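You operate a simulated robot arm through the tools that you are given. There is no shell and no other tool.

Carry out the task below with a simulated robot arm. There is one attempt and no reset: what you move stays moved.

## Task
Lay the OAK bundle on the open layer and square it to the row with the green bar.
Fine: loosen the thumb nut of the half-laid pallet before you run its green bar up and tighten it after; the other bundles stay. Where these are worked on the way, their far stop is far enough and under half their travel is too little: thumb nut of the half-laid pallet.

It is judged by the outcome, as a careful person would: the job done as asked, and still so three seconds after it is handed in. It fails if anything else is knocked over, pushed out of place, dropped, spilled or broken.

## Robot
A 6-joint arm with a fingered hand, hanging from a carriage that runs on a gantry, over the field with the corners [-1.27, 1.621], [-1.27, -0.979], [0.01, -0.979], [0.01, 1.621] (x, y) and turns from -5.882 to 6.109 rad about z. Base frame: it is fixed where the carriage stands at the start and does not move with it; the origin is on the floor, on the carriage's upright axis, x ahead of it, y to its left, z up; the surface under the hand at the start is at about z = 0.7. Readings come in m, rad, newtons and seconds.
With the tool pointing down near the work surface it reaches from about 0.1 to 0.48 m from the robot's upright axis, wherever it stands. Its first joint turns from -2.897 to 2.897 rad. Places, roughly: green bar of the half-laid pallet [0.7, 0.6, 0.7]; open layer of the half-laid pile [0.5, 0.6, 0.7]; thumb nut of the half-laid pallet [0.6, 0.9, 0.7]. Payload 4 kg.
The tool frame sits at the grasp point between the pads (the TCP): z along the fingers, y along the line on which they close. The tips reach 0.03 m beyond it. The gripper opens to 0.104 m; its body begins 0.035 m behind the TCP. The gripper is a hand of 5 fingers: y runs from the thumb to the fingers, the wrist lies at [-0.015, -0.113, -0.19] in the tool frame.
Orientation is that of the tool frame in the base frame, as a unit quaternion [w, x, y, z]. With the fingers straight down and the wrist toward the robot, the tool's x, y and z point along [0, 1, 0], [1, 0, 0] and [0, 0, -1] of the base frame.

## Interface
- The arm moves only by the tool servo_tool. Its argument "deltas" is one flat list of numbers, 6 for each row, row after row: the shift along the base's x, y, z in m, then the turn, a rotation vector about the base's x, y, z in rad. In form: [dx, dy, dz, wx, wy, wz, dx, dy, dz, wx, wy, wz, ...]. A call has 1 to 20 rows; each row is the pose to reach, as a shift and turn from the pose commanded when the call began. Rows are played at 5 a second. More than 0.05 m and 0.15 rad between two rows, and nothing of the call is played. A pose out of reach is approached as far as the arm can. The call stops where the force on the tool passes 40 N (or 10 N more than at its start, if that is more) or the arm is blocked; 0.2 s more then pass. In this call time passes only in rows, and 0.2 s behind the last. It gives the time, the measured TCP pose, the force on the tool (base axes), the opening and the grip force at its end, in the units of the frame above (readings bear some noise), with the torque about the TCP (base axes, N m) and any sound that the robot's microphone picked up.
- Cameras (640 x 400 px; columns grow to the right, rows downward): "scene" is now at [0.2524, 0.0188, 1.7649]; the picture's right is [0.35, -0.94, 0.00], its down [-0.87, -0.33, -0.36] and it looks along [0.34, 0.13, -0.93] (base axes); focal length 214 px, centre (320, 200). "wrist" rides on the gripper at [0.06, -0.083, -0.119] in the tool frame; the picture's right is [-0.79, 0.29, -0.54], its down [-0.56, -0.71, 0.44] and it looks along [-0.26, 0.65, 0.72] (tool axes); focal length 234 px, centre (320, 200). There is no depth. A picture from a camera that has moved, and an enlarged one, comes with that camera's place and axes in the base frame and with its lens.
- camera(camera): a new picture of that camera. The clock stands still meanwhile.
- slide_trunk(by): slides the trunk up (or, below 0, down) by that many m; the arm and the scene camera ride with it, the base frame stays. It gives what a move gives, with no picture.
- drive_base(legs): drives the robot by 1 to 6 legs, each [ahead, left, turn to the left] in m, m and rad, along the robot's own axes; the way and the turn of a leg run together, so that a leg with both is an arc; at most 1.5 m and 3.142 rad a leg. The arm and the cameras ride along, it lands a little off, and it stops where it bumps. It keeps to its track: a leg is cut to what the track allows. It gives what a move gives.
- set_fingers(index, middle, ring, little, thumb_bend, thumb_turn): sets how far each is bent, from 0 (flat) to 1 (curled in); at 0.3 the hand is open as for a grip, at 0.7 the pads meet at the TCP. One left out holds its place. A second passes; each finger stops where it meets its share of the squeeze, and holds until it gets a number again. It is the only way to open and close the hand. It gives what a move gives, with no picture; readings hold the bend of each and the force on index, middle, ring, little, thumb and palm. thumb_turn goes from beside the hand (0) to across from the fingers (1), as for a grip.
- pan_tilt(pan, tilt): turns the head with the scene camera to pan (to the left, within 2.705 rad either way) and tilt (down, from -0.506 to 1.204), counted from straight ahead of the robot. It gives what a move gives.
- enlarge(camera, box): a new picture of the part [left, top, right, bottom] of that camera's present view, enlarged. The clock stands still meanwhile.
- finish_job(): hands the job in; it is judged then, once.

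Places have to be worked out from the pictures, the camera data and where the tool is seen. Open the gripper and draw the arm clear of the work before you hand the job in, unless the task says otherwise.

The tools are called after ">>>" as a command line: name --argument value ..., lists and objects as JSON in quotes. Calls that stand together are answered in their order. servo_tool: Moves the arm, as the interface text tells. Its arguments: {"type":"object","properties":{"deltas":{"type":"array","items":{"type":"number"}}},"required":["deltas"]} The other tools are called the same way: slide_trunk (by) moves the trunk up or down; set_fingers (index, middle, ring, little, thumb_bend, thumb_turn) moves the fingers one by one; drive_base (legs) drives the base; pan_tilt (pan, tilt) turns the head that bears the scene camera; camera (camera) takes a picture; enlarge (camera, box) takes an enlarged picture of a part of a camera's view; finish_job () hands the job in.

At the start:

```text
t: 0.0
ee_pos: [0.4069, 0.3597, 1.0722]
ee_rot: [0.0, 0.707, 0.708, 0.0]
contact_force: [-0.2, -0.5, 0.0]
wrist_torque: [-0.03, 0.02, 0.01]
finger_gap: 0.1036
gripper_force: 0.1
shape: jaw
bend: [0.3, 0.3, 0.3, 0.3, 0.3, 0.97]
finger forces: [0.0, 0.0, 0.1, 0.0, 0.0, 0.0]
trunk travel left (down, up): [-0.498, 0.1]
robot x, y, heading: [-0.0035, 0.004, -0.004]
head pan, tilt (commanded): [0.361, 1.201]
```

scene: 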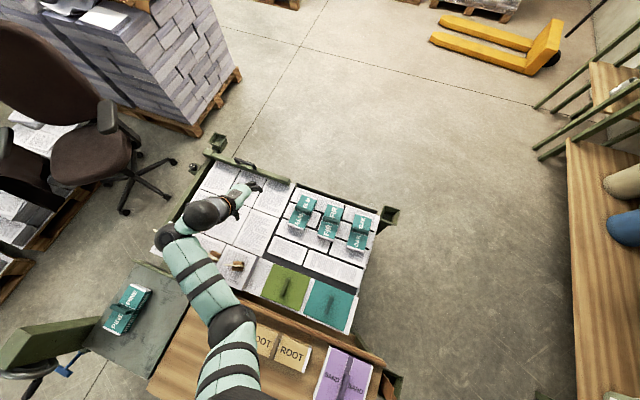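
wrist: 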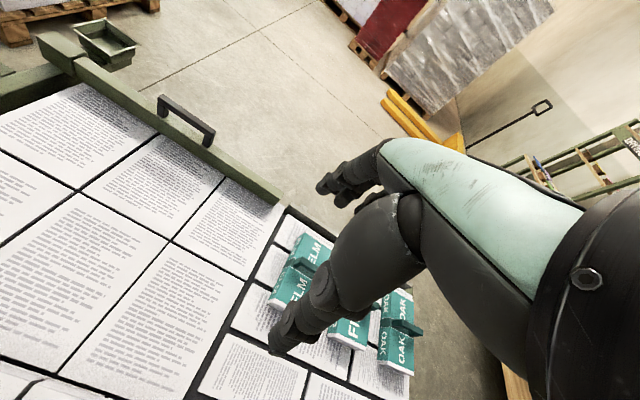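

I'll look closer at the work area first: the pallet with bundles, the green bar, and the brass nut.

>>> enlarge --camera "scene" --box '[140, 120, 420, 340]'

>>> enlarge --camera "scene" --box '[80, 240, 400, 400]'

>>> enlarge --camera "wrist" --box '[220, 200, 440, 400]'

```text
1.82 times, centred on (280, 230) of scene
camera zoom: at [0.2524, 0.0188, 1.7649], right [0.35, -0.94, 0.0], down [-0.87, -0.33, -0.36], along [0.34, 0.13, -0.93], focal length 390 px, centre (393, 146)
```

zoom: 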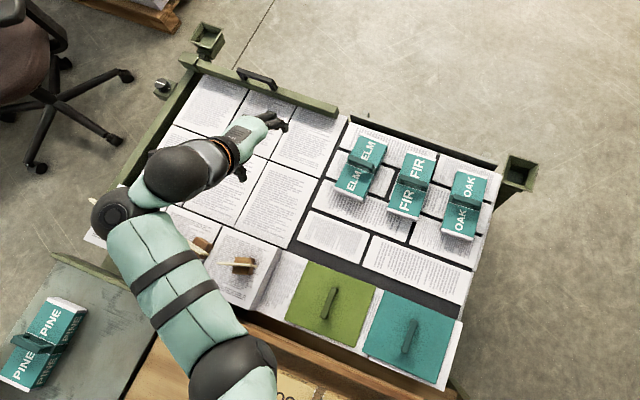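

```text
2.00 times, centred on (240, 320) of scene
camera zoom: at [0.2524, 0.0188, 1.7649], right [0.35, -0.94, 0.0], down [-0.87, -0.33, -0.36], along [0.34, 0.13, -0.93], focal length 429 px, centre (480, -40)
```

zoom: 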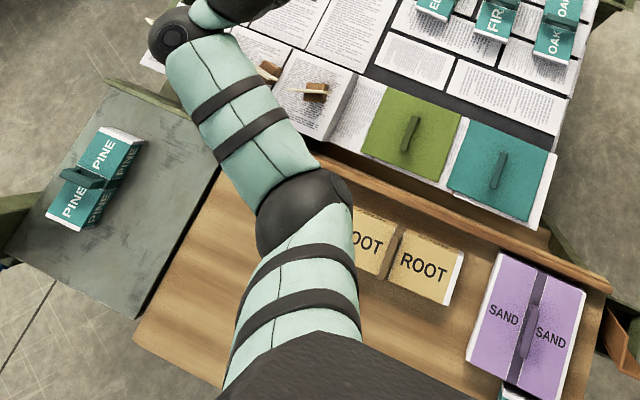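

```text
2.00 times, centred on (330, 300) of wrist
camera zoom: at [0.3238, 0.4198, 1.1908], right [0.29, -0.79, 0.54], down [-0.7, -0.56, -0.44], along [0.65, -0.26, -0.72], focal length 468 px, centre (300, 0)
```

zoom: 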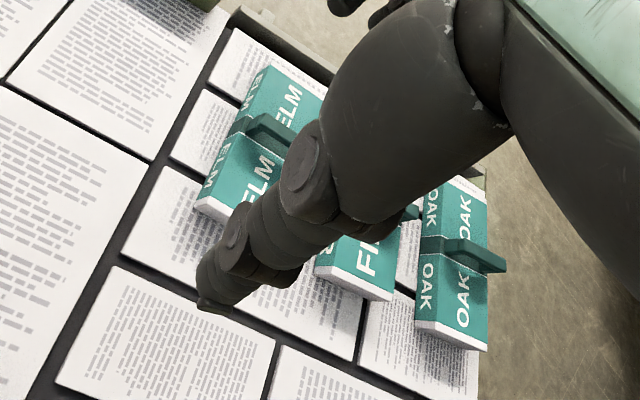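

The arm hides much of the open layer. I'll enlarge the left part of the scene, and the wrist view of the bar.

>>> enlarge --camera "scene" --box '[150, 130, 310, 230]'

>>> enlarge --camera "wrist" --box '[0, 0, 300, 200]'

>>> enlarge --camera "wrist" --box '[0, 150, 320, 400]'

```text
4.00 times, centred on (230, 180) of scene
camera zoom: at [0.2524, 0.0188, 1.7649], right [0.35, -0.94, 0.0], down [-0.87, -0.33, -0.36], along [0.34, 0.13, -0.93], focal length 858 px, centre (680, 280)
```

zoom: 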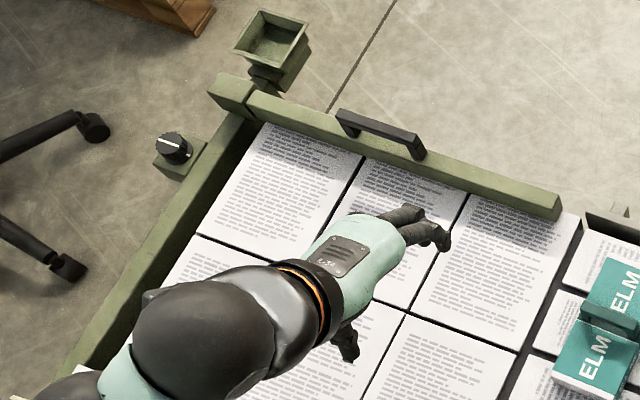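

```text
2.00 times, centred on (150, 100) of wrist
camera zoom: at [0.3238, 0.4198, 1.1908], right [0.29, -0.79, 0.54], down [-0.7, -0.56, -0.44], along [0.65, -0.26, -0.72], focal length 468 px, centre (660, 400)
```

zoom: 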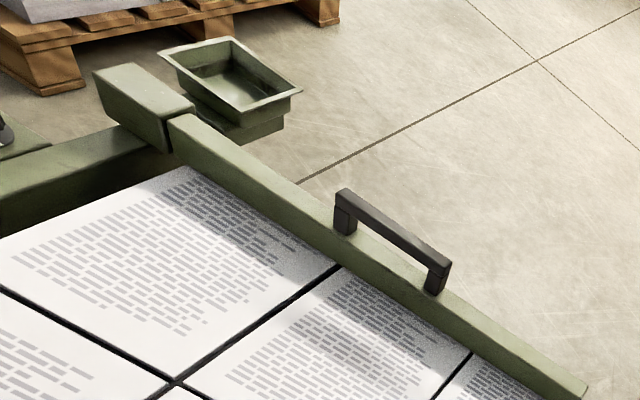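

```text
1.60 times, centred on (160, 275) of wrist
camera zoom: at [0.3238, 0.4198, 1.1908], right [0.29, -0.79, 0.54], down [-0.7, -0.56, -0.44], along [0.65, -0.26, -0.72], focal length 375 px, centre (576, 80)
```

zoom: 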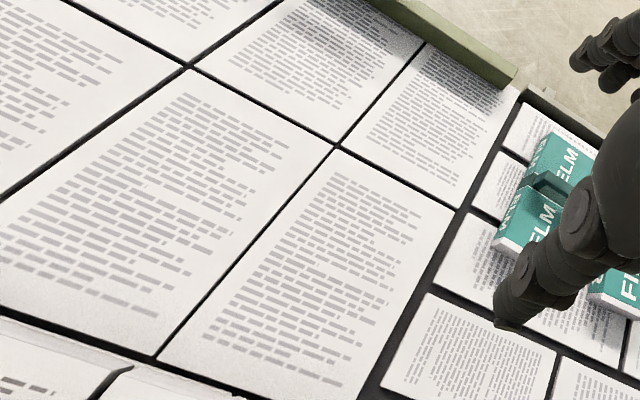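

The green bar with its black handle is at about (0.68, 0.62), the nut at the left rail near (0.6, 0.9), and OAK sits right on the adjoining pile. I'll drive the carriage to the right and look back to see the open layer unobstructed.

>>> drive_base --legs '[[0, -0.5, 0]]'

>>> pan_tilt --pan 0.85 --tilt 0.9

>>> camera --camera "scene"

```text
t: 2.9
ee_pos: [0.4065, -0.1254, 1.0723]
ee_rot: [-0.001, 0.704, 0.71, 0.001]
contact_force: [-0.4, -0.8, 0.7]
wrist_torque: [-0.01, 0.0, -0.01]
finger_gap: 0.1034
gripper_force: 0.0
shape: jaw
bend: [0.3, 0.3, 0.3, 0.3, 0.3, 0.97]
finger forces: [0.0, 0.0, 0.0, 0.0, 0.0, 0.1]
trunk travel left (down, up): [-0.498, 0.1]
robot x, y, heading: [-0.0012, -0.4849, 0.003]
head pan, tilt (commanded): [0.361, 1.201]
```

```text
t: 3.8
ee_pos: [0.4071, -0.1248, 1.0719]
ee_rot: [0.0, 0.704, 0.71, 0.001]
contact_force: [0.1, -0.4, -0.9]
wrist_torque: [-0.02, 0.04, -0.01]
finger_gap: 0.1036
gripper_force: 0.0
shape: jaw
bend: [0.3, 0.3, 0.3, 0.3, 0.3, 0.97]
finger forces: [0.1, 0.0, 0.1, 0.1, 0.0, 0.1]
trunk travel left (down, up): [-0.498, 0.1]
robot x, y, heading: [0.0, -0.4862, 0.009]
head pan, tilt (commanded): [0.85, 0.901]
```

```text
taken
camera scene: at [0.2512, -0.4308, 1.7847], right [0.76, -0.66, 0.0], down [-0.51, -0.59, -0.62], along [0.41, 0.47, -0.78], focal length 214 px, centre (320, 200)
```

scene: 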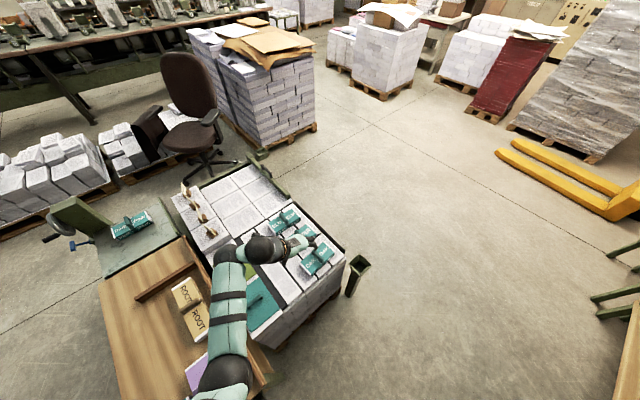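

>>> enlarge --camera "scene" --box '[150, 130, 370, 290]'

>>> enlarge --camera "scene" --box '[160, 140, 280, 250]'

```text
2.50 times, centred on (260, 210) of scene
camera zoom: at [0.2512, -0.4308, 1.7847], right [0.76, -0.66, 0.0], down [-0.51, -0.59, -0.62], along [0.41, 0.47, -0.78], focal length 536 px, centre (470, 175)
```

zoom: 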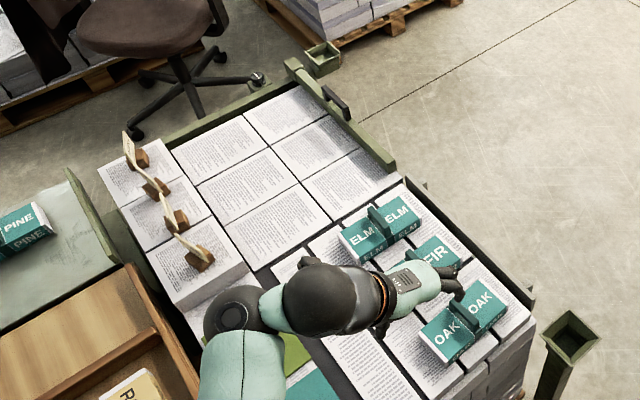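

```text
3.64 times, centred on (220, 195) of scene
camera zoom: at [0.2512, -0.4308, 1.7847], right [0.76, -0.66, 0.0], down [-0.51, -0.59, -0.62], along [0.41, 0.47, -0.78], focal length 780 px, centre (684, 218)
```

zoom: 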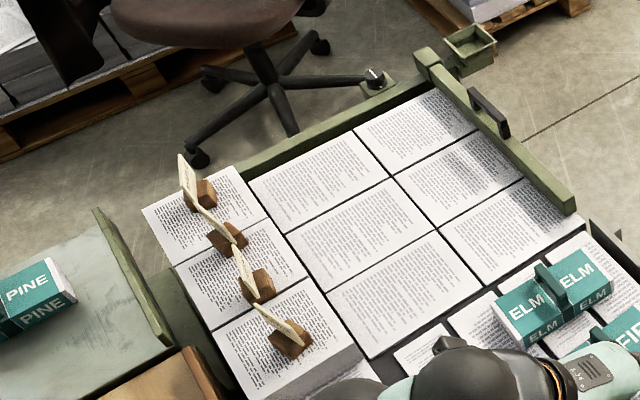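

The layout is clear now: flat open layer, raised row of white bundles on the near side with cards standing on wooden blocks. I'll zoom on the cards to read whether they assign positions.

>>> enlarge --camera "scene" --box '[170, 175, 230, 235]'

>>> enlarge --camera "scene" --box '[225, 140, 305, 200]'

>>> enlarge --camera "scene" --box '[260, 190, 360, 270]'

```text
6.67 times, centred on (200, 205) of scene
camera zoom: at [0.2512, -0.4308, 1.7847], right [0.76, -0.66, 0.0], down [-0.51, -0.59, -0.62], along [0.41, 0.47, -0.78], focal length 1430 px, centre (1120, 167)
```

zoom: 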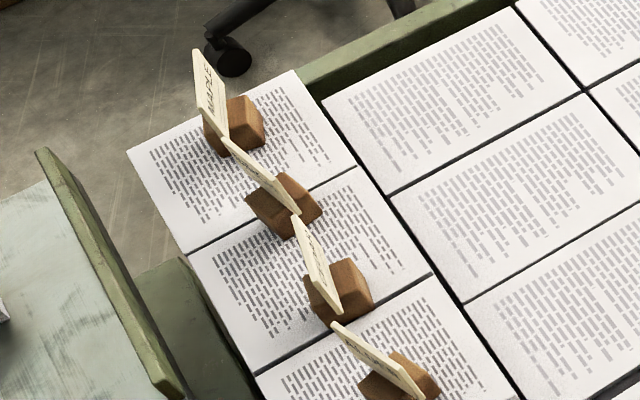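

```text
6.67 times, centred on (265, 170) of scene
camera zoom: at [0.2512, -0.4308, 1.7847], right [0.76, -0.66, 0.0], down [-0.51, -0.59, -0.62], along [0.41, 0.47, -0.78], focal length 1430 px, centre (687, 400)
```

zoom: 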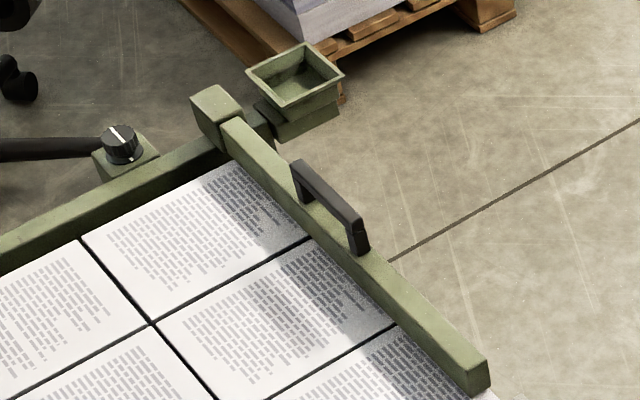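

```text
5.00 times, centred on (310, 230) of scene
camera zoom: at [0.2512, -0.4308, 1.7847], right [0.76, -0.66, 0.0], down [-0.51, -0.59, -0.62], along [0.41, 0.47, -0.78], focal length 1072 px, centre (370, 50)
```

zoom: 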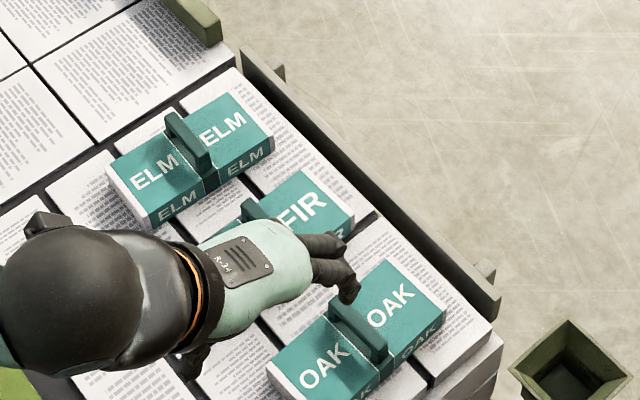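

The thumb nut is a knob with a white pointer beside the left rail; a card reads "MAPLE", so the cards may assign lanes. I'll raise the trunk, back off and turn the carriage so that the camera can read the cards from the near side without the arm in the way.

>>> slide_trunk --by 0.1

>>> drive_base --legs '[[-0.4, 0, 0], [0, 0, -1.57]]'

>>> drive_base --legs '[[-0.85, 0, 0]]'

>>> pan_tilt --pan 2.27 --tilt 0.8

>>> camera --camera "scene"

```text
t: 5.2
ee_pos: [0.4059, -0.1257, 1.1725]
ee_rot: [-0.001, 0.704, 0.71, 0.001]
contact_force: [-0.1, 0.4, -0.2]
wrist_torque: [0.01, -0.02, 0.0]
finger_gap: 0.1034
gripper_force: 0.0
shape: jaw
bend: [0.3, 0.3, 0.3, 0.3, 0.3, 0.97]
finger forces: [0.1, 0.1, 0.0, 0.0, 0.0, 0.0]
trunk travel left (down, up): [-0.598, 0.0]
robot x, y, heading: [0.0019, -0.4854, 0.004]
head pan, tilt (commanded): [0.85, 0.901]
```

```text
t: 11.5
ee_pos: [-0.0427, -0.8962, 1.172]
ee_rot: [0.001, 1.0, 0.003, 0.001]
contact_force: [-0.7, -1.2, -0.6]
wrist_torque: [0.01, 0.03, 0.01]
finger_gap: 0.1037
gripper_force: 0.0
shape: jaw
bend: [0.3, 0.3, 0.3, 0.3, 0.3, 0.97]
finger forces: [0.0, 0.1, 0.1, 0.0, 0.0, 0.0]
trunk travel left (down, up): [-0.598, 0.0]
robot x, y, heading: [-0.4055, -0.4902, -1.57]
head pan, tilt (commanded): [0.85, 0.901]
```

```text
t: 16.1
ee_pos: [-0.0476, -0.0288, 1.1724]
ee_rot: [0.001, 1.0, 0.006, 0.001]
contact_force: [0.1, 0.2, 0.1]
wrist_torque: [-0.01, 0.0, -0.02]
finger_gap: 0.1037
gripper_force: 0.1
shape: jaw
bend: [0.3, 0.3, 0.3, 0.3, 0.3, 0.97]
finger forces: [0.0, 0.1, 0.1, 0.0, 0.0, 0.0]
trunk travel left (down, up): [-0.598, 0.0]
robot x, y, heading: [-0.4142, 0.3752, -1.561]
head pan, tilt (commanded): [0.85, 0.901]
```

```text
t: 17.6
ee_pos: [-0.048, -0.0294, 1.1729]
ee_rot: [0.0, 1.0, 0.006, 0.001]
contact_force: [-0.8, 0.7, 0.4]
wrist_torque: [0.0, 0.0, -0.02]
finger_gap: 0.1035
gripper_force: 0.0
shape: jaw
bend: [0.3, 0.3, 0.3, 0.3, 0.3, 0.97]
finger forces: [0.0, 0.0, 0.0, 0.0, 0.0, 0.1]
trunk travel left (down, up): [-0.598, 0.0]
robot x, y, heading: [-0.4109, 0.3723, -1.559]
head pan, tilt (commanded): [2.271, 0.799]
```

```text
taken
camera scene: at [-0.3486, 0.2258, 1.8926], right [0.65, -0.76, 0.0], down [-0.54, -0.47, -0.7], along [0.53, 0.45, -0.72], focal length 214 px, centre (320, 200)
```

scene: 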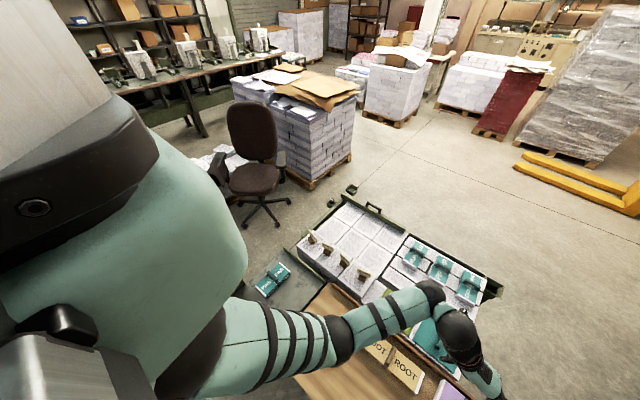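

Good view of cards now. I'll zoom in on them and the layer.

>>> enlarge --camera "scene" --box '[295, 220, 385, 290]'

>>> enlarge --camera "scene" --box '[280, 180, 520, 330]'

>>> enlarge --camera "scene" --box '[310, 170, 400, 230]'

```text
5.71 times, centred on (340, 255) of scene
camera zoom: at [-0.3486, 0.2258, 1.8926], right [0.65, -0.76, 0.0], down [-0.54, -0.47, -0.7], along [0.53, 0.45, -0.72], focal length 1226 px, centre (206, -114)
```

zoom: 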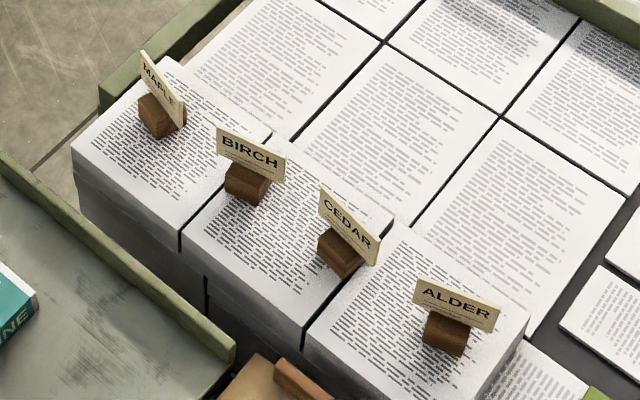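

```text
2.67 times, centred on (400, 255) of scene
camera zoom: at [-0.3486, 0.2258, 1.8926], right [0.65, -0.76, 0.0], down [-0.54, -0.47, -0.7], along [0.53, 0.45, -0.72], focal length 572 px, centre (107, 53)
```

zoom: 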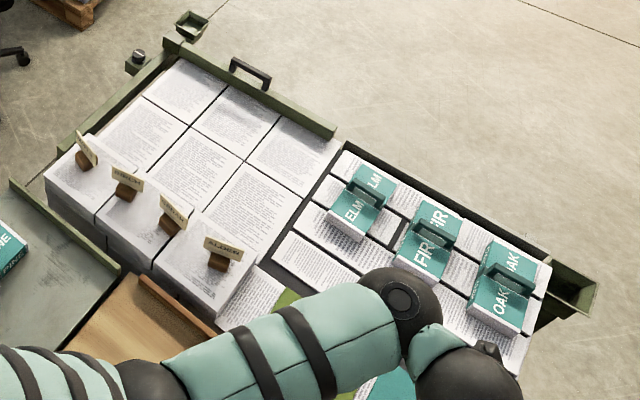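

```text
6.67 times, centred on (355, 200) of scene
camera zoom: at [-0.3486, 0.2258, 1.8926], right [0.65, -0.76, 0.0], down [-0.54, -0.47, -0.7], along [0.53, 0.45, -0.72], focal length 1430 px, centre (87, 200)
```

zoom: 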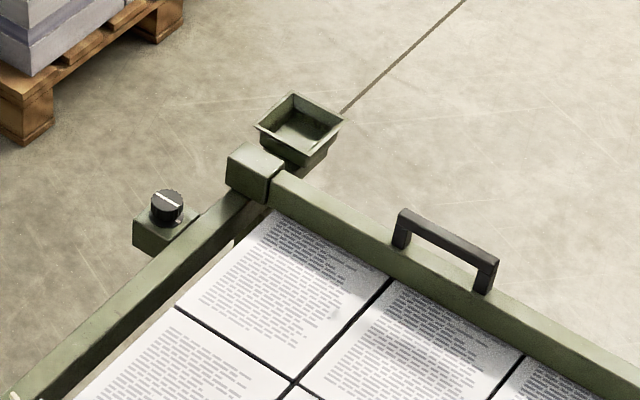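

The cards (MAPLE, BIRCH, CEDAR, ALDER) just stand on the raised row and must not be disturbed; the open layer is at z≈0.70, x from 0.27 to 0.66, y from 0.33 to 0.82. I'll drive back to face OAK at about (0.53, -0.08).

>>> drive_base --legs '[[0.62, 0, 0], [0, 0, 1.56]]'

>>> drive_base --legs '[[0.42, 0, 0]]'

>>> pan_tilt --pan 0.0 --tilt 1.1

>>> camera --camera "scene"

>>> camera --camera "wrist"

```text
t: 24.9
ee_pos: [0.0044, 0.1063, 1.1712]
ee_rot: [0.0, 0.711, 0.703, 0.001]
contact_force: [-0.3, 0.6, 0.4]
wrist_torque: [0.03, 0.03, -0.01]
finger_gap: 0.1036
gripper_force: 0.1
shape: jaw
bend: [0.3, 0.3, 0.3, 0.3, 0.3, 0.97]
finger forces: [0.0, 0.0, 0.0, 0.1, 0.0, 0.0]
trunk travel left (down, up): [-0.598, 0.0]
robot x, y, heading: [-0.408, -0.2474, -0.011]
head pan, tilt (commanded): [2.271, 0.799]
```

```text
t: 27.5
ee_pos: [0.4158, 0.1019, 1.1716]
ee_rot: [0.0, 0.71, 0.704, 0.001]
contact_force: [-0.2, 0.0, -0.3]
wrist_torque: [-0.01, 0.03, 0.0]
finger_gap: 0.1034
gripper_force: 0.0
shape: jaw
bend: [0.3, 0.3, 0.3, 0.3, 0.3, 0.97]
finger forces: [0.1, 0.0, 0.1, 0.0, 0.0, 0.0]
trunk travel left (down, up): [-0.598, 0.0]
robot x, y, heading: [0.0061, -0.2598, -0.01]
head pan, tilt (commanded): [2.271, 0.799]
```

```text
t: 29.6
ee_pos: [0.4176, 0.1017, 1.1724]
ee_rot: [0.0, 0.71, 0.704, 0.002]
contact_force: [0.2, 0.5, -0.3]
wrist_torque: [0.01, 0.01, 0.02]
finger_gap: 0.1039
gripper_force: 0.1
shape: jaw
bend: [0.3, 0.3, 0.3, 0.3, 0.3, 0.97]
finger forces: [0.0, 0.0, 0.0, 0.0, 0.0, 0.0]
trunk travel left (down, up): [-0.598, 0.0]
robot x, y, heading: [0.0076, -0.2516, -0.008]
head pan, tilt (commanded): [0.0, 1.1]
```

```text
taken
camera scene: at [0.2696, -0.2574, 1.8709], right [-0.01, -1.0, 0.0], down [-0.89, 0.01, -0.45], along [0.45, 0.0, -0.89], focal length 214 px, centre (320, 200)
```

scene: 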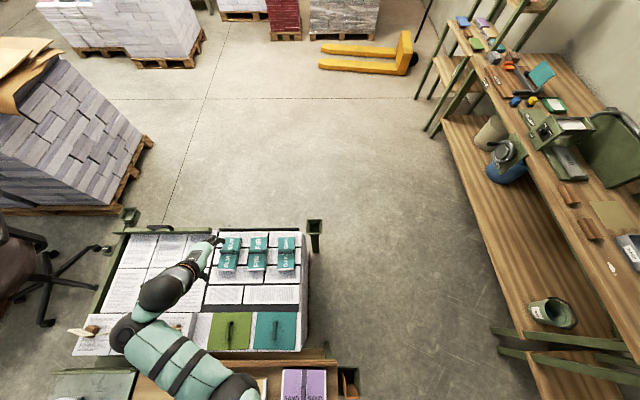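

```text
taken
camera wrist: at [0.3337, 0.1629, 1.291], right [0.28, -0.79, 0.54], down [-0.71, -0.55, -0.44], along [0.65, -0.26, -0.72], focal length 234 px, centre (320, 200)
```

wrist: 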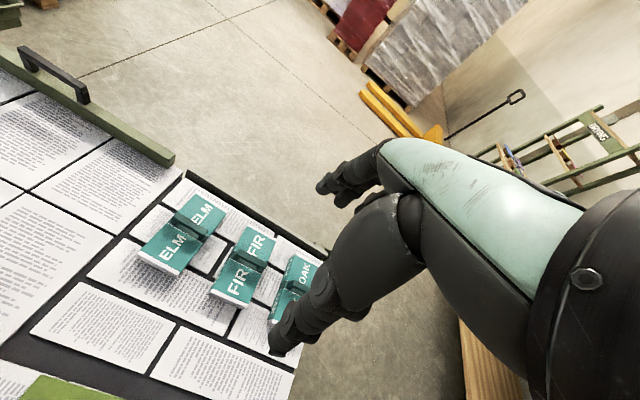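

>>> enlarge --camera "scene" --box '[200, 215, 330, 300]'

>>> enlarge --camera "wrist" --box '[120, 170, 340, 340]'

```text
4.71 times, centred on (265, 258) of scene
camera zoom: at [0.2696, -0.2574, 1.8709], right [-0.01, -1.0, 0.0], down [-0.89, 0.01, -0.45], along [0.45, 0.0, -0.89], focal length 1009 px, centre (579, -71)
```

zoom: 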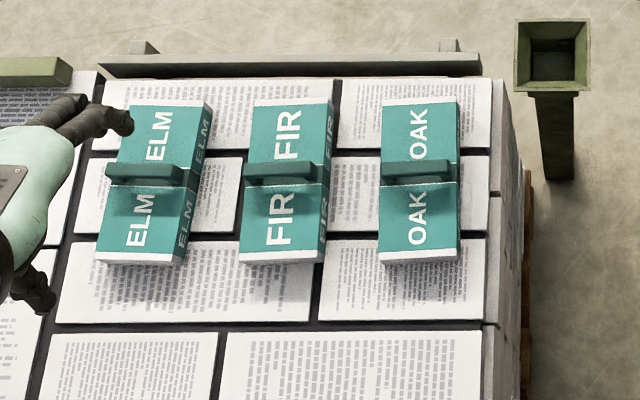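

```text
2.35 times, centred on (230, 255) of wrist
camera zoom: at [0.3337, 0.1629, 1.291], right [0.28, -0.79, 0.54], down [-0.71, -0.55, -0.44], along [0.65, -0.26, -0.72], focal length 551 px, centre (532, 71)
```

zoom: 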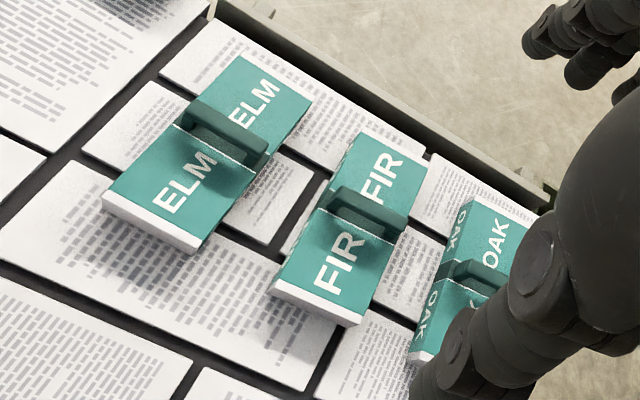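

Let me zoom further on the handles of the bundles to determine their shape and heights.

>>> enlarge --camera "wrist" --box '[130, 180, 230, 280]'

>>> enlarge --camera "scene" --box '[265, 225, 315, 275]'

>>> enlarge --camera "wrist" --box '[240, 230, 340, 330]'

```text
4.00 times, centred on (180, 230) of wrist
camera zoom: at [0.3337, 0.1629, 1.291], right [0.28, -0.79, 0.54], down [-0.71, -0.55, -0.44], along [0.65, -0.26, -0.72], focal length 937 px, centre (880, 80)
```

zoom: 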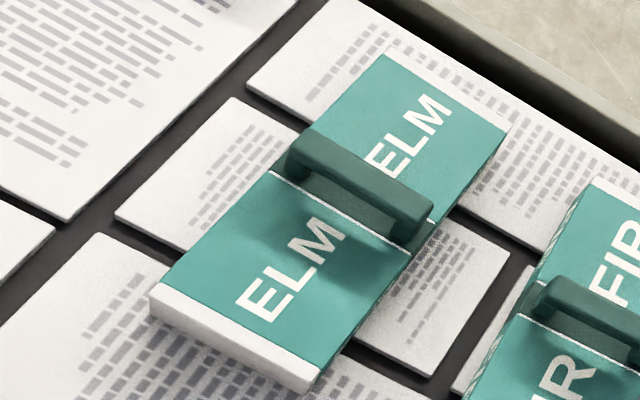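

```text
8.00 times, centred on (290, 250) of scene
camera zoom: at [0.2696, -0.2574, 1.8709], right [-0.01, -1.0, 0.0], down [-0.89, 0.01, -0.45], along [0.45, 0.0, -0.89], focal length 1716 px, centre (560, -200)
```

zoom: 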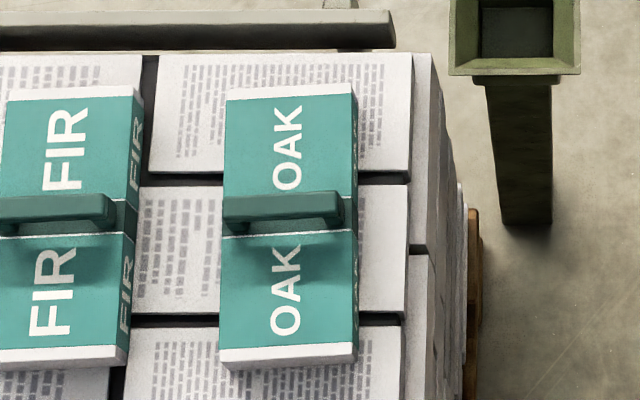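

```text
4.00 times, centred on (290, 280) of wrist
camera zoom: at [0.3337, 0.1629, 1.291], right [0.28, -0.79, 0.54], down [-0.71, -0.55, -0.44], along [0.65, -0.26, -0.72], focal length 937 px, centre (440, -120)
```

zoom: 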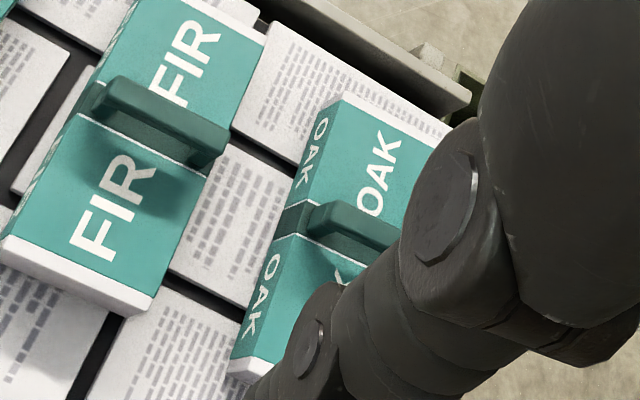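

Handle of OAK is a bridge across y at about (0.54, -0.08), top z≈0.765, bundle top ≈0.733. I'll move the tool above it at the present height first, to test the reach.

>>> servo_tool --deltas '[0.02, -0.036, 0, 0, 0, 0.01, 0.045, -0.072, 0, 0, 0, 0.02, 0.07, -0.108, 0, 0, 0, 0.03, 0.097, -0.145, 0, 0, 0, 0.04, 0.122, -0.181, 0, 0, 0, 0.045]'

>>> camera --camera "scene"

>>> camera --camera "wrist"

```text
t: 30.8
ee_pos: [0.5372, -0.0792, 1.171]
ee_rot: [-0.001, 0.694, 0.72, 0.0]
contact_force: [0.6, 0.8, 0.2]
wrist_torque: [-0.04, -0.01, 0.03]
finger_gap: 0.1036
gripper_force: 0.1
shape: jaw
bend: [0.3, 0.3, 0.3, 0.3, 0.3, 0.97]
finger forces: [0.1, 0.1, 0.1, 0.0, 0.0, 0.0]
trunk travel left (down, up): [-0.598, 0.0]
robot x, y, heading: [0.0064, -0.2552, -0.009]
head pan, tilt (commanded): [0.0, 1.1]
```

```text
taken
camera scene: at [0.2695, -0.2573, 1.8709], right [-0.01, -1.0, 0.0], down [-0.89, 0.01, -0.45], along [0.45, 0.0, -0.89], focal length 214 px, centre (320, 200)
```

scene: 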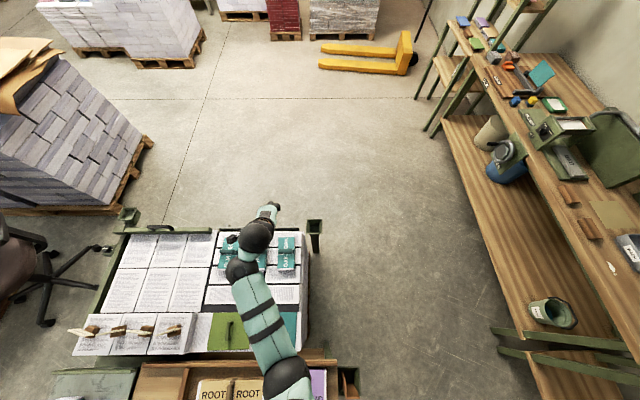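

```text
taken
camera wrist: at [0.4509, -0.0221, 1.2897], right [0.32, -0.78, 0.54], down [-0.68, -0.58, -0.44], along [0.66, -0.23, -0.72], focal length 234 px, centre (320, 200)
```

wrist: 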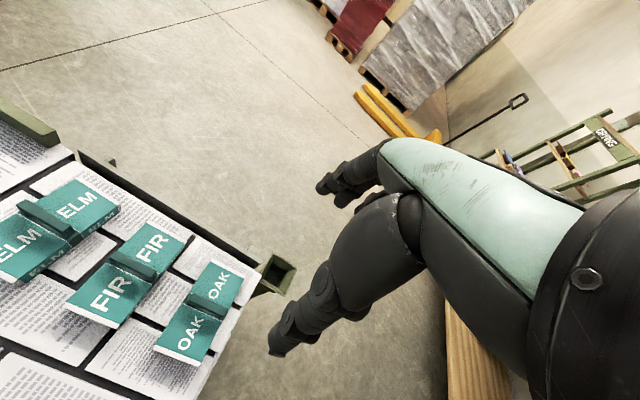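

Reach is fine at this height. I'll lower the trunk by 0.2 and check the elbow's clearance.

>>> slide_trunk --by -0.2

>>> camera --camera "scene"

>>> camera --camera "wrist"

```text
t: 33.0
ee_pos: [0.5366, -0.079, 0.9711]
ee_rot: [0.0, 0.694, 0.72, 0.001]
contact_force: [0.4, 0.0, -0.8]
wrist_torque: [0.0, 0.02, 0.01]
finger_gap: 0.1037
gripper_force: 0.1
shape: jaw
bend: [0.3, 0.3, 0.3, 0.3, 0.3, 0.97]
finger forces: [0.0, 0.0, 0.0, 0.1, 0.0, 0.1]
trunk travel left (down, up): [-0.398, 0.2]
robot x, y, heading: [0.0062, -0.2555, -0.012]
head pan, tilt (commanded): [0.0, 1.1]
```

```text
taken
camera scene: at [0.2696, -0.2574, 1.6709], right [-0.01, -1.0, 0.0], down [-0.89, 0.01, -0.45], along [0.45, 0.0, -0.89], focal length 214 px, centre (320, 200)
```

scene: 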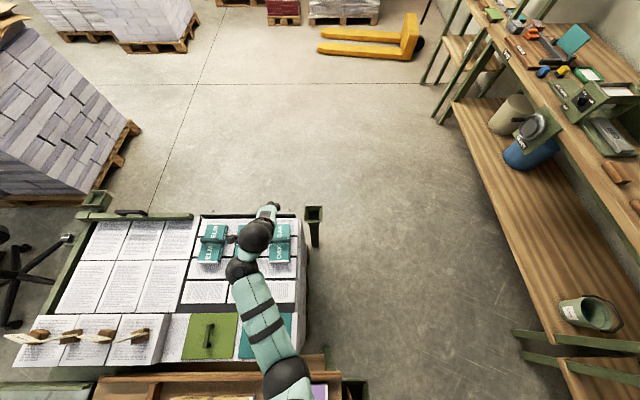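

```text
taken
camera wrist: at [0.4512, -0.022, 1.0899], right [0.32, -0.78, 0.54], down [-0.68, -0.58, -0.44], along [0.66, -0.23, -0.72], focal length 234 px, centre (320, 200)
```

wrist: 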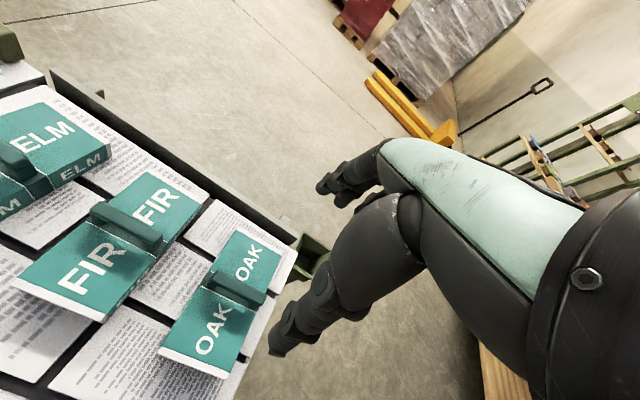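

>>> enlarge --camera "wrist" --box '[150, 220, 310, 390]'

>>> enlarge --camera "scene" --box '[190, 190, 330, 300]'

>>> enlarge --camera "scene" --box '[200, 300, 360, 400]'

```text
2.35 times, centred on (230, 305) of wrist
camera zoom: at [0.4512, -0.022, 1.0899], right [0.32, -0.78, 0.54], down [-0.68, -0.58, -0.44], along [0.66, -0.23, -0.72], focal length 551 px, centre (532, -47)
```

zoom: 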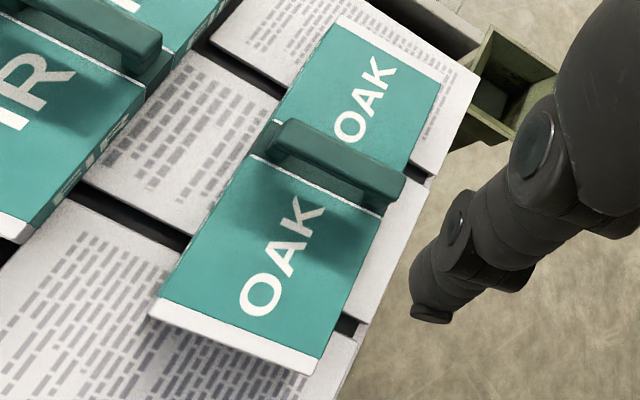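

```text
3.64 times, centred on (260, 245) of scene
camera zoom: at [0.2696, -0.2574, 1.6709], right [-0.01, -1.0, 0.0], down [-0.89, 0.01, -0.45], along [0.45, 0.0, -0.89], focal length 780 px, centre (538, 36)
```

zoom: 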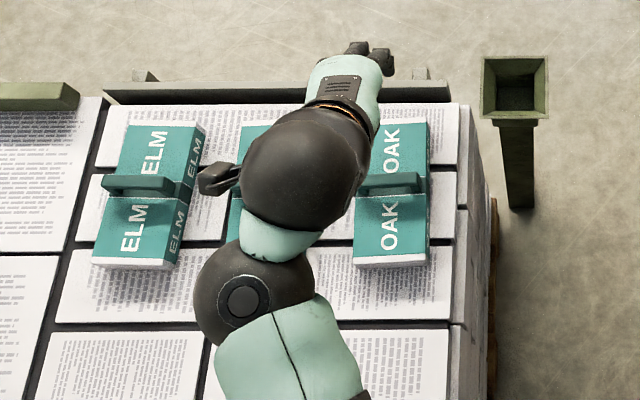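

```text
4.00 times, centred on (280, 350) of scene
camera zoom: at [0.2696, -0.2574, 1.6709], right [-0.01, -1.0, 0.0], down [-0.89, 0.01, -0.45], along [0.45, 0.0, -0.89], focal length 858 px, centre (480, -400)
```

zoom: 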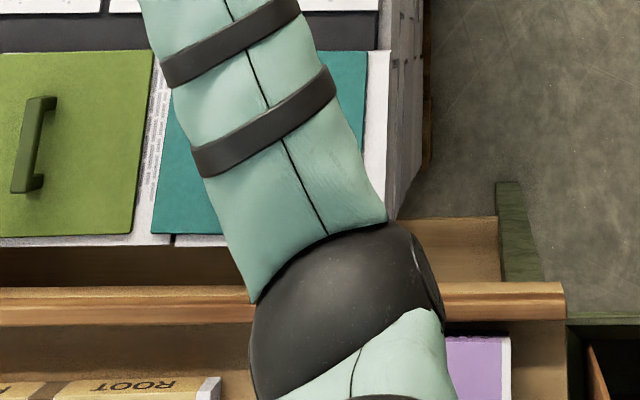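

Handle top confirmed near (0.541, -0.08, 0.762). Fingers straddle x. I'll lower the tool to z≈0.80 over it.

>>> servo_tool --deltas '[0.004, -0.001, -0.04, 0, 0, 0, 0.004, -0.001, -0.08, 0, 0, 0, 0.004, -0.001, -0.12, 0, 0, 0, 0.004, -0.001, -0.15, 0, 0, 0, 0.004, -0.001, -0.165, 0, 0, 0]'

>>> camera --camera "scene"

>>> camera --camera "wrist"

```text
t: 34.2
ee_pos: [0.54, -0.082, 0.8091]
ee_rot: [0.0, 0.694, 0.72, 0.001]
contact_force: [0.7, 0.4, -0.3]
wrist_torque: [0.03, 0.01, 0.0]
finger_gap: 0.1039
gripper_force: 0.0
shape: jaw
bend: [0.3, 0.3, 0.3, 0.3, 0.3, 0.97]
finger forces: [0.0, 0.1, 0.1, 0.0, 0.0, 0.0]
trunk travel left (down, up): [-0.398, 0.2]
robot x, y, heading: [0.0048, -0.2545, -0.005]
head pan, tilt (commanded): [0.0, 1.1]
```

```text
taken
camera scene: at [0.2696, -0.2574, 1.6709], right [-0.01, -1.0, 0.0], down [-0.89, 0.01, -0.45], along [0.45, 0.0, -0.89], focal length 214 px, centre (320, 200)
```

scene: 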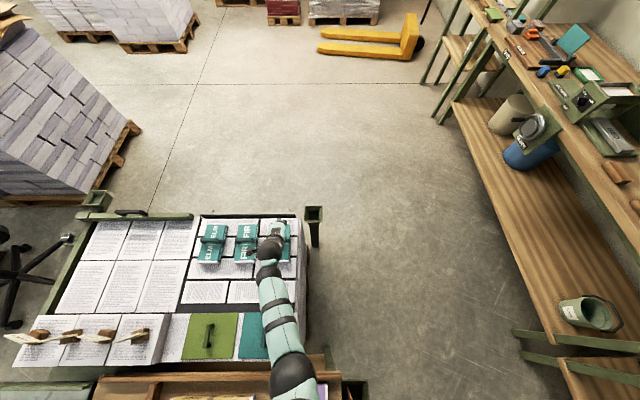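

```text
taken
camera wrist: at [0.4548, -0.0242, 0.9269], right [0.32, -0.78, 0.54], down [-0.68, -0.58, -0.44], along [0.66, -0.23, -0.72], focal length 234 px, centre (320, 200)
```

wrist: 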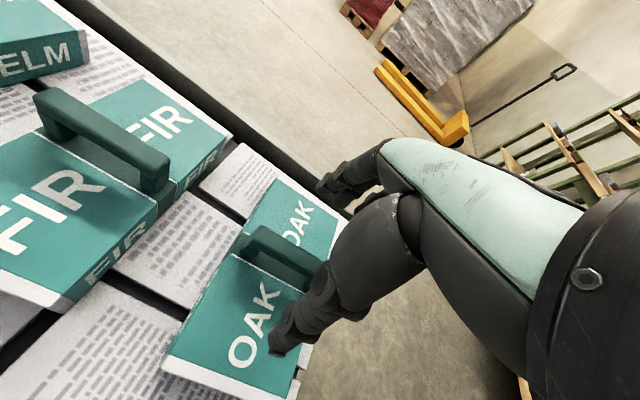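

Aligned over the handle. I'll descend in small steps to z≈0.772, watching the force.

>>> servo_tool --deltas '[0.001, 0.001, -0.012, 0, 0, 0, 0.001, 0.001, -0.024, 0, 0, 0, 0.001, 0.001, -0.036, 0, 0, 0]'

>>> camera --camera "wrist"

```text
t: 35.0
ee_pos: [0.5414, -0.0786, 0.7704]
ee_rot: [-0.001, 0.694, 0.72, 0.001]
contact_force: [-0.4, 0.6, -0.8]
wrist_torque: [0.02, -0.02, -0.03]
finger_gap: 0.1037
gripper_force: 0.1
shape: jaw
bend: [0.3, 0.3, 0.3, 0.3, 0.3, 0.97]
finger forces: [0.0, 0.0, 0.0, 0.0, 0.0, 0.1]
trunk travel left (down, up): [-0.398, 0.2]
robot x, y, heading: [0.0051, -0.2521, -0.009]
head pan, tilt (commanded): [0.0, 1.1]
```

```text
taken
camera wrist: at [0.4559, -0.0224, 0.8899], right [0.32, -0.78, 0.54], down [-0.68, -0.58, -0.44], along [0.66, -0.23, -0.72], focal length 234 px, centre (320, 200)
```

wrist: 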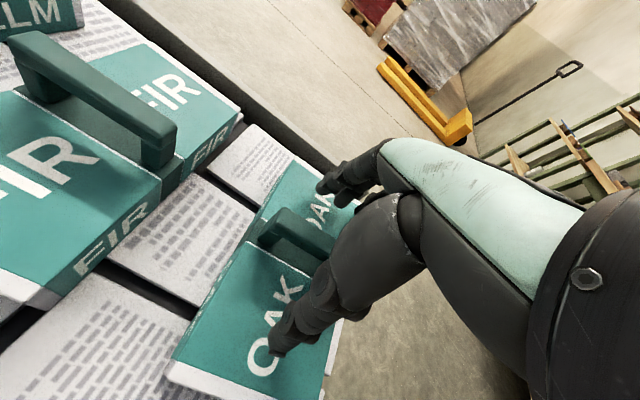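

Fingers straddle the handle. A touch lower for a deeper grip, then close.

>>> servo_tool --deltas '[0, 0, -0.004, 0, 0, 0, 0, 0, -0.008, 0, 0, 0]'

>>> set_fingers --index 0.7 --middle 0.7 --ring 0.7 --little 0.7 --thumb_bend 0.7

>>> camera --camera "wrist"

```text
t: 35.6
ee_pos: [0.5433, -0.0795, 0.765]
ee_rot: [0.0, 0.694, 0.72, 0.003]
contact_force: [-2.3, -1.6, 13.2]
wrist_torque: [-0.13, -0.64, -0.1]
finger_gap: 0.1025
gripper_force: 0.0
shape: jaw
bend: [0.3, 0.3, 0.3, 0.3, 0.3, 0.97]
finger forces: [0.0, 12.5, 0.0, 0.0, 0.0, 0.0]
trunk travel left (down, up): [-0.398, 0.2]
robot x, y, heading: [0.005, -0.2577, -0.007]
head pan, tilt (commanded): [0.0, 1.1]
```

```text
t: 36.8
ee_pos: [0.55, -0.0772, 0.7686]
ee_rot: [0.004, 0.694, 0.719, 0.008]
contact_force: [-1.5, -0.5, 13.2]
wrist_torque: [-0.19, -0.89, 0.01]
finger_gap: 0.0103
gripper_force: 12.6
shape: fingers
bend: [0.7, 0.4, 0.7, 0.7, 0.64, 0.97]
finger forces: [0.1, 15.8, 0.0, 0.0, 8.8, 0.0]
trunk travel left (down, up): [-0.398, 0.2]
robot x, y, heading: [0.0047, -0.2568, -0.011]
head pan, tilt (commanded): [0.0, 1.1]
stopped: the force on the tool passed its limit at 40 N (the readings are from after the stop); the commanded pose is now the measured one
```

```text
taken
camera wrist: at [0.4605, -0.0207, 0.886], right [0.31, -0.78, 0.54], down [-0.68, -0.58, -0.45], along [0.67, -0.23, -0.71], focal length 234 px, centre (320, 200)
```

wrist: 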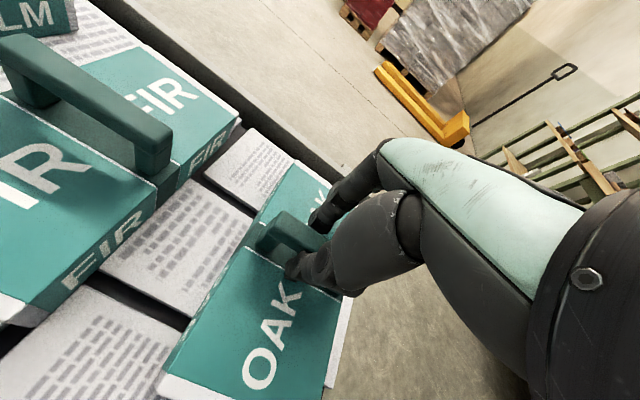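

The middle finger jammed on the bundle's top. I'll open, raise several millimetres, and regrip.

>>> set_fingers --index 0.3 --middle 0.3 --ring 0.3 --little 0.3 --thumb_bend 0.3

>>> servo_tool --deltas '[0, 0, 0.006, 0, 0, 0, 0, 0, 0.012, 0, 0, 0]'

>>> camera --camera "wrist"

>>> camera --camera "scene"

```text
t: 37.8
ee_pos: [0.5439, -0.0781, 0.7656]
ee_rot: [0.002, 0.694, 0.72, 0.004]
contact_force: [-0.2, -0.5, 1.3]
wrist_torque: [-0.05, -0.12, 0.01]
finger_gap: 0.1027
gripper_force: 1.0
shape: fingers
bend: [0.3, 0.3, 0.3, 0.3, 0.3, 0.97]
finger forces: [0.1, 1.7, 0.0, 0.1, 0.0, 0.0]
trunk travel left (down, up): [-0.398, 0.2]
robot x, y, heading: [0.0041, -0.2556, -0.006]
head pan, tilt (commanded): [0.0, 1.1]
```

```text
t: 38.4
ee_pos: [0.5439, -0.0791, 0.7774]
ee_rot: [0.002, 0.694, 0.72, 0.004]
contact_force: [0.0, 1.0, -0.4]
wrist_torque: [0.0, -0.02, 0.03]
finger_gap: 0.103
gripper_force: 0.0
shape: fingers
bend: [0.3, 0.3, 0.3, 0.3, 0.3, 0.97]
finger forces: [0.0, 0.0, 0.1, 0.0, 0.1, 0.0]
trunk travel left (down, up): [-0.398, 0.2]
robot x, y, heading: [0.004, -0.2538, -0.013]
head pan, tilt (commanded): [0.0, 1.1]
```

```text
taken
camera wrist: at [0.4575, -0.0219, 0.8959], right [0.31, -0.78, 0.54], down [-0.68, -0.58, -0.44], along [0.66, -0.23, -0.71], focal length 234 px, centre (320, 200)
```

wrist: 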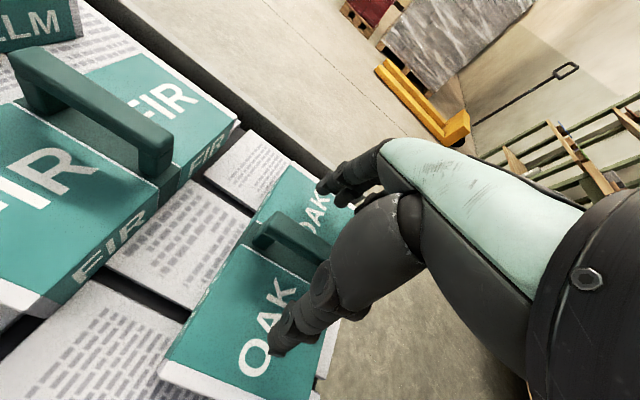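

```text
taken
camera scene: at [0.2695, -0.2575, 1.6709], right [-0.01, -1.0, 0.0], down [-0.89, 0.01, -0.45], along [0.45, 0.0, -0.89], focal length 214 px, centre (320, 200)
```

scene: 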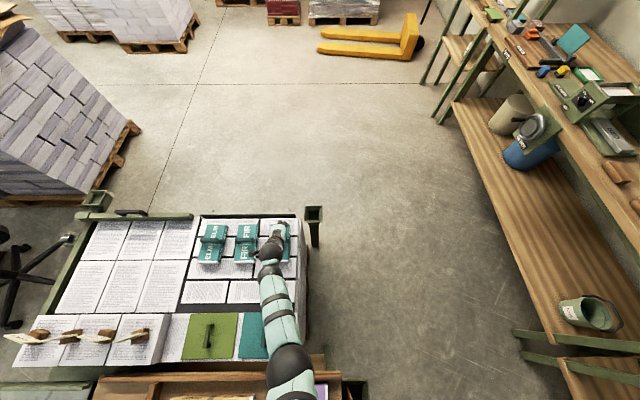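

>>> servo_tool --deltas '[-0.002, 0, -0.004, 0, 0, 0]'

>>> set_fingers --index 0.7 --middle 0.7 --ring 0.7 --little 0.7 --thumb_bend 0.7

>>> camera --camera "wrist"

```text
t: 38.8
ee_pos: [0.5414, -0.0779, 0.7744]
ee_rot: [0.002, 0.694, 0.72, 0.006]
contact_force: [0.4, -0.2, -0.6]
wrist_torque: [0.0, 0.02, -0.01]
finger_gap: 0.1029
gripper_force: 0.0
shape: fingers
bend: [0.3, 0.3, 0.3, 0.3, 0.3, 0.97]
finger forces: [0.0, 0.0, 0.0, 0.0, 0.0, 0.0]
trunk travel left (down, up): [-0.398, 0.2]
robot x, y, heading: [0.0077, -0.255, -0.008]
head pan, tilt (commanded): [0.0, 1.1]
```

```text
t: 39.8
ee_pos: [0.5425, -0.0778, 0.7736]
ee_rot: [0.002, 0.693, 0.721, 0.004]
contact_force: [-0.1, 0.1, 0.3]
wrist_torque: [-0.02, -0.04, 0.01]
finger_gap: 0.0077
gripper_force: 3.0
shape: fingers
bend: [0.69, 0.7, 0.68, 0.7, 0.67, 0.97]
finger forces: [1.3, 0.1, 1.3, 0.0, 2.9, 0.0]
trunk travel left (down, up): [-0.398, 0.2]
robot x, y, heading: [0.0077, -0.251, -0.007]
head pan, tilt (commanded): [0.0, 1.1]
```

```text
taken
camera wrist: at [0.4552, -0.0215, 0.8923], right [0.31, -0.78, 0.54], down [-0.68, -0.58, -0.44], along [0.66, -0.23, -0.71], focal length 234 px, centre (320, 200)
```

wrist: 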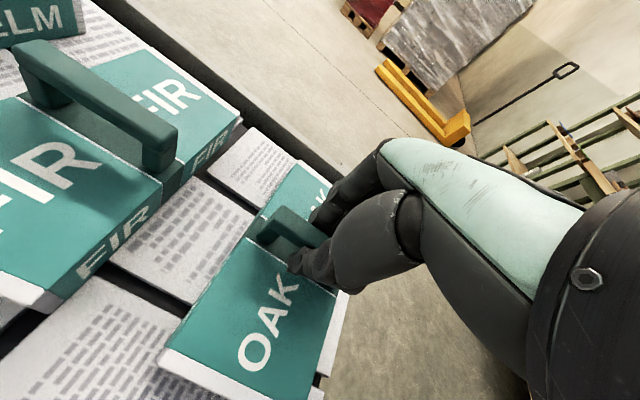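

Contact with the handle is made on both sides. I'll squeeze more firmly.

>>> set_fingers --index 0.85 --middle 0.85 --ring 0.85 --little 0.85 --thumb_bend 0.8

>>> camera --camera "wrist"

```text
t: 40.8
ee_pos: [0.5421, -0.0772, 0.7749]
ee_rot: [0.003, 0.694, 0.72, 0.006]
contact_force: [0.6, -2.5, 4.0]
wrist_torque: [0.38, 0.36, 0.19]
finger_gap: 0.0
gripper_force: 46.2
shape: fingers
bend: [0.78, 0.77, 0.83, 0.85, 0.75, 0.92]
finger forces: [17.5, 12.6, 12.7, 0.0, 49.5, 0.0]
trunk travel left (down, up): [-0.398, 0.2]
robot x, y, heading: [0.0056, -0.2555, -0.008]
head pan, tilt (commanded): [0.0, 1.1]
```

```text
taken
camera wrist: at [0.4558, -0.0219, 0.8927], right [0.31, -0.78, 0.54], down [-0.68, -0.58, -0.45], along [0.66, -0.23, -0.71], focal length 234 px, centre (320, 200)
```

wrist: 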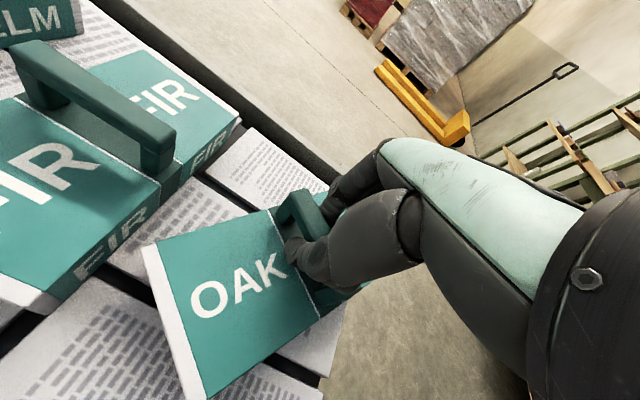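

The bundle yawed while squeezed. Let me look closely at the grip before lifting.

>>> enlarge --camera "wrist" --box '[130, 150, 400, 400]'

>>> enlarge --camera "scene" --box '[190, 200, 310, 290]'

```text
1.60 times, centred on (265, 275) of wrist
camera zoom: at [0.4558, -0.0219, 0.8927], right [0.31, -0.78, 0.54], down [-0.68, -0.58, -0.45], along [0.66, -0.23, -0.71], focal length 375 px, centre (408, 80)
```

zoom: 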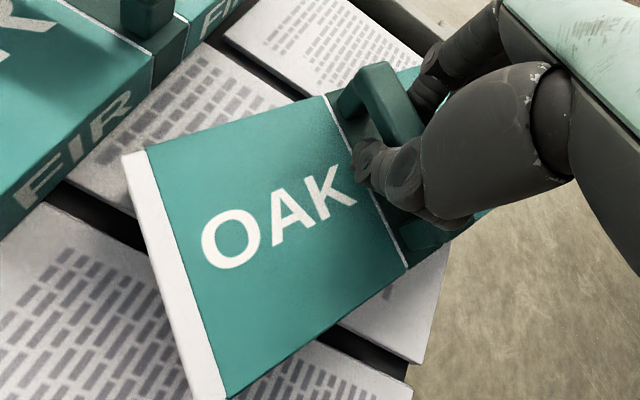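

```text
4.44 times, centred on (250, 245) of scene
camera zoom: at [0.2696, -0.2577, 1.6709], right [-0.01, -1.0, 0.0], down [-0.89, 0.01, -0.45], along [0.45, 0.0, -0.89], focal length 953 px, centre (631, 0)
```

zoom: 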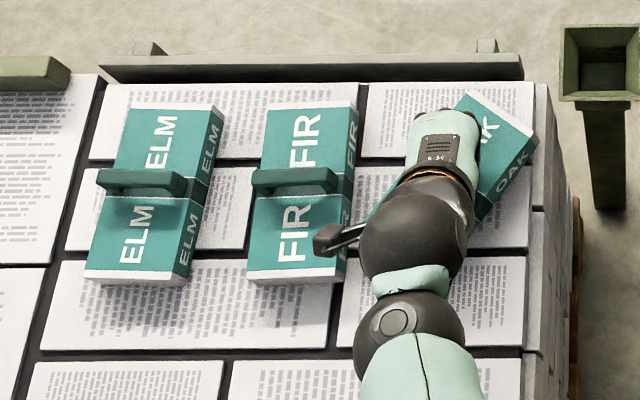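

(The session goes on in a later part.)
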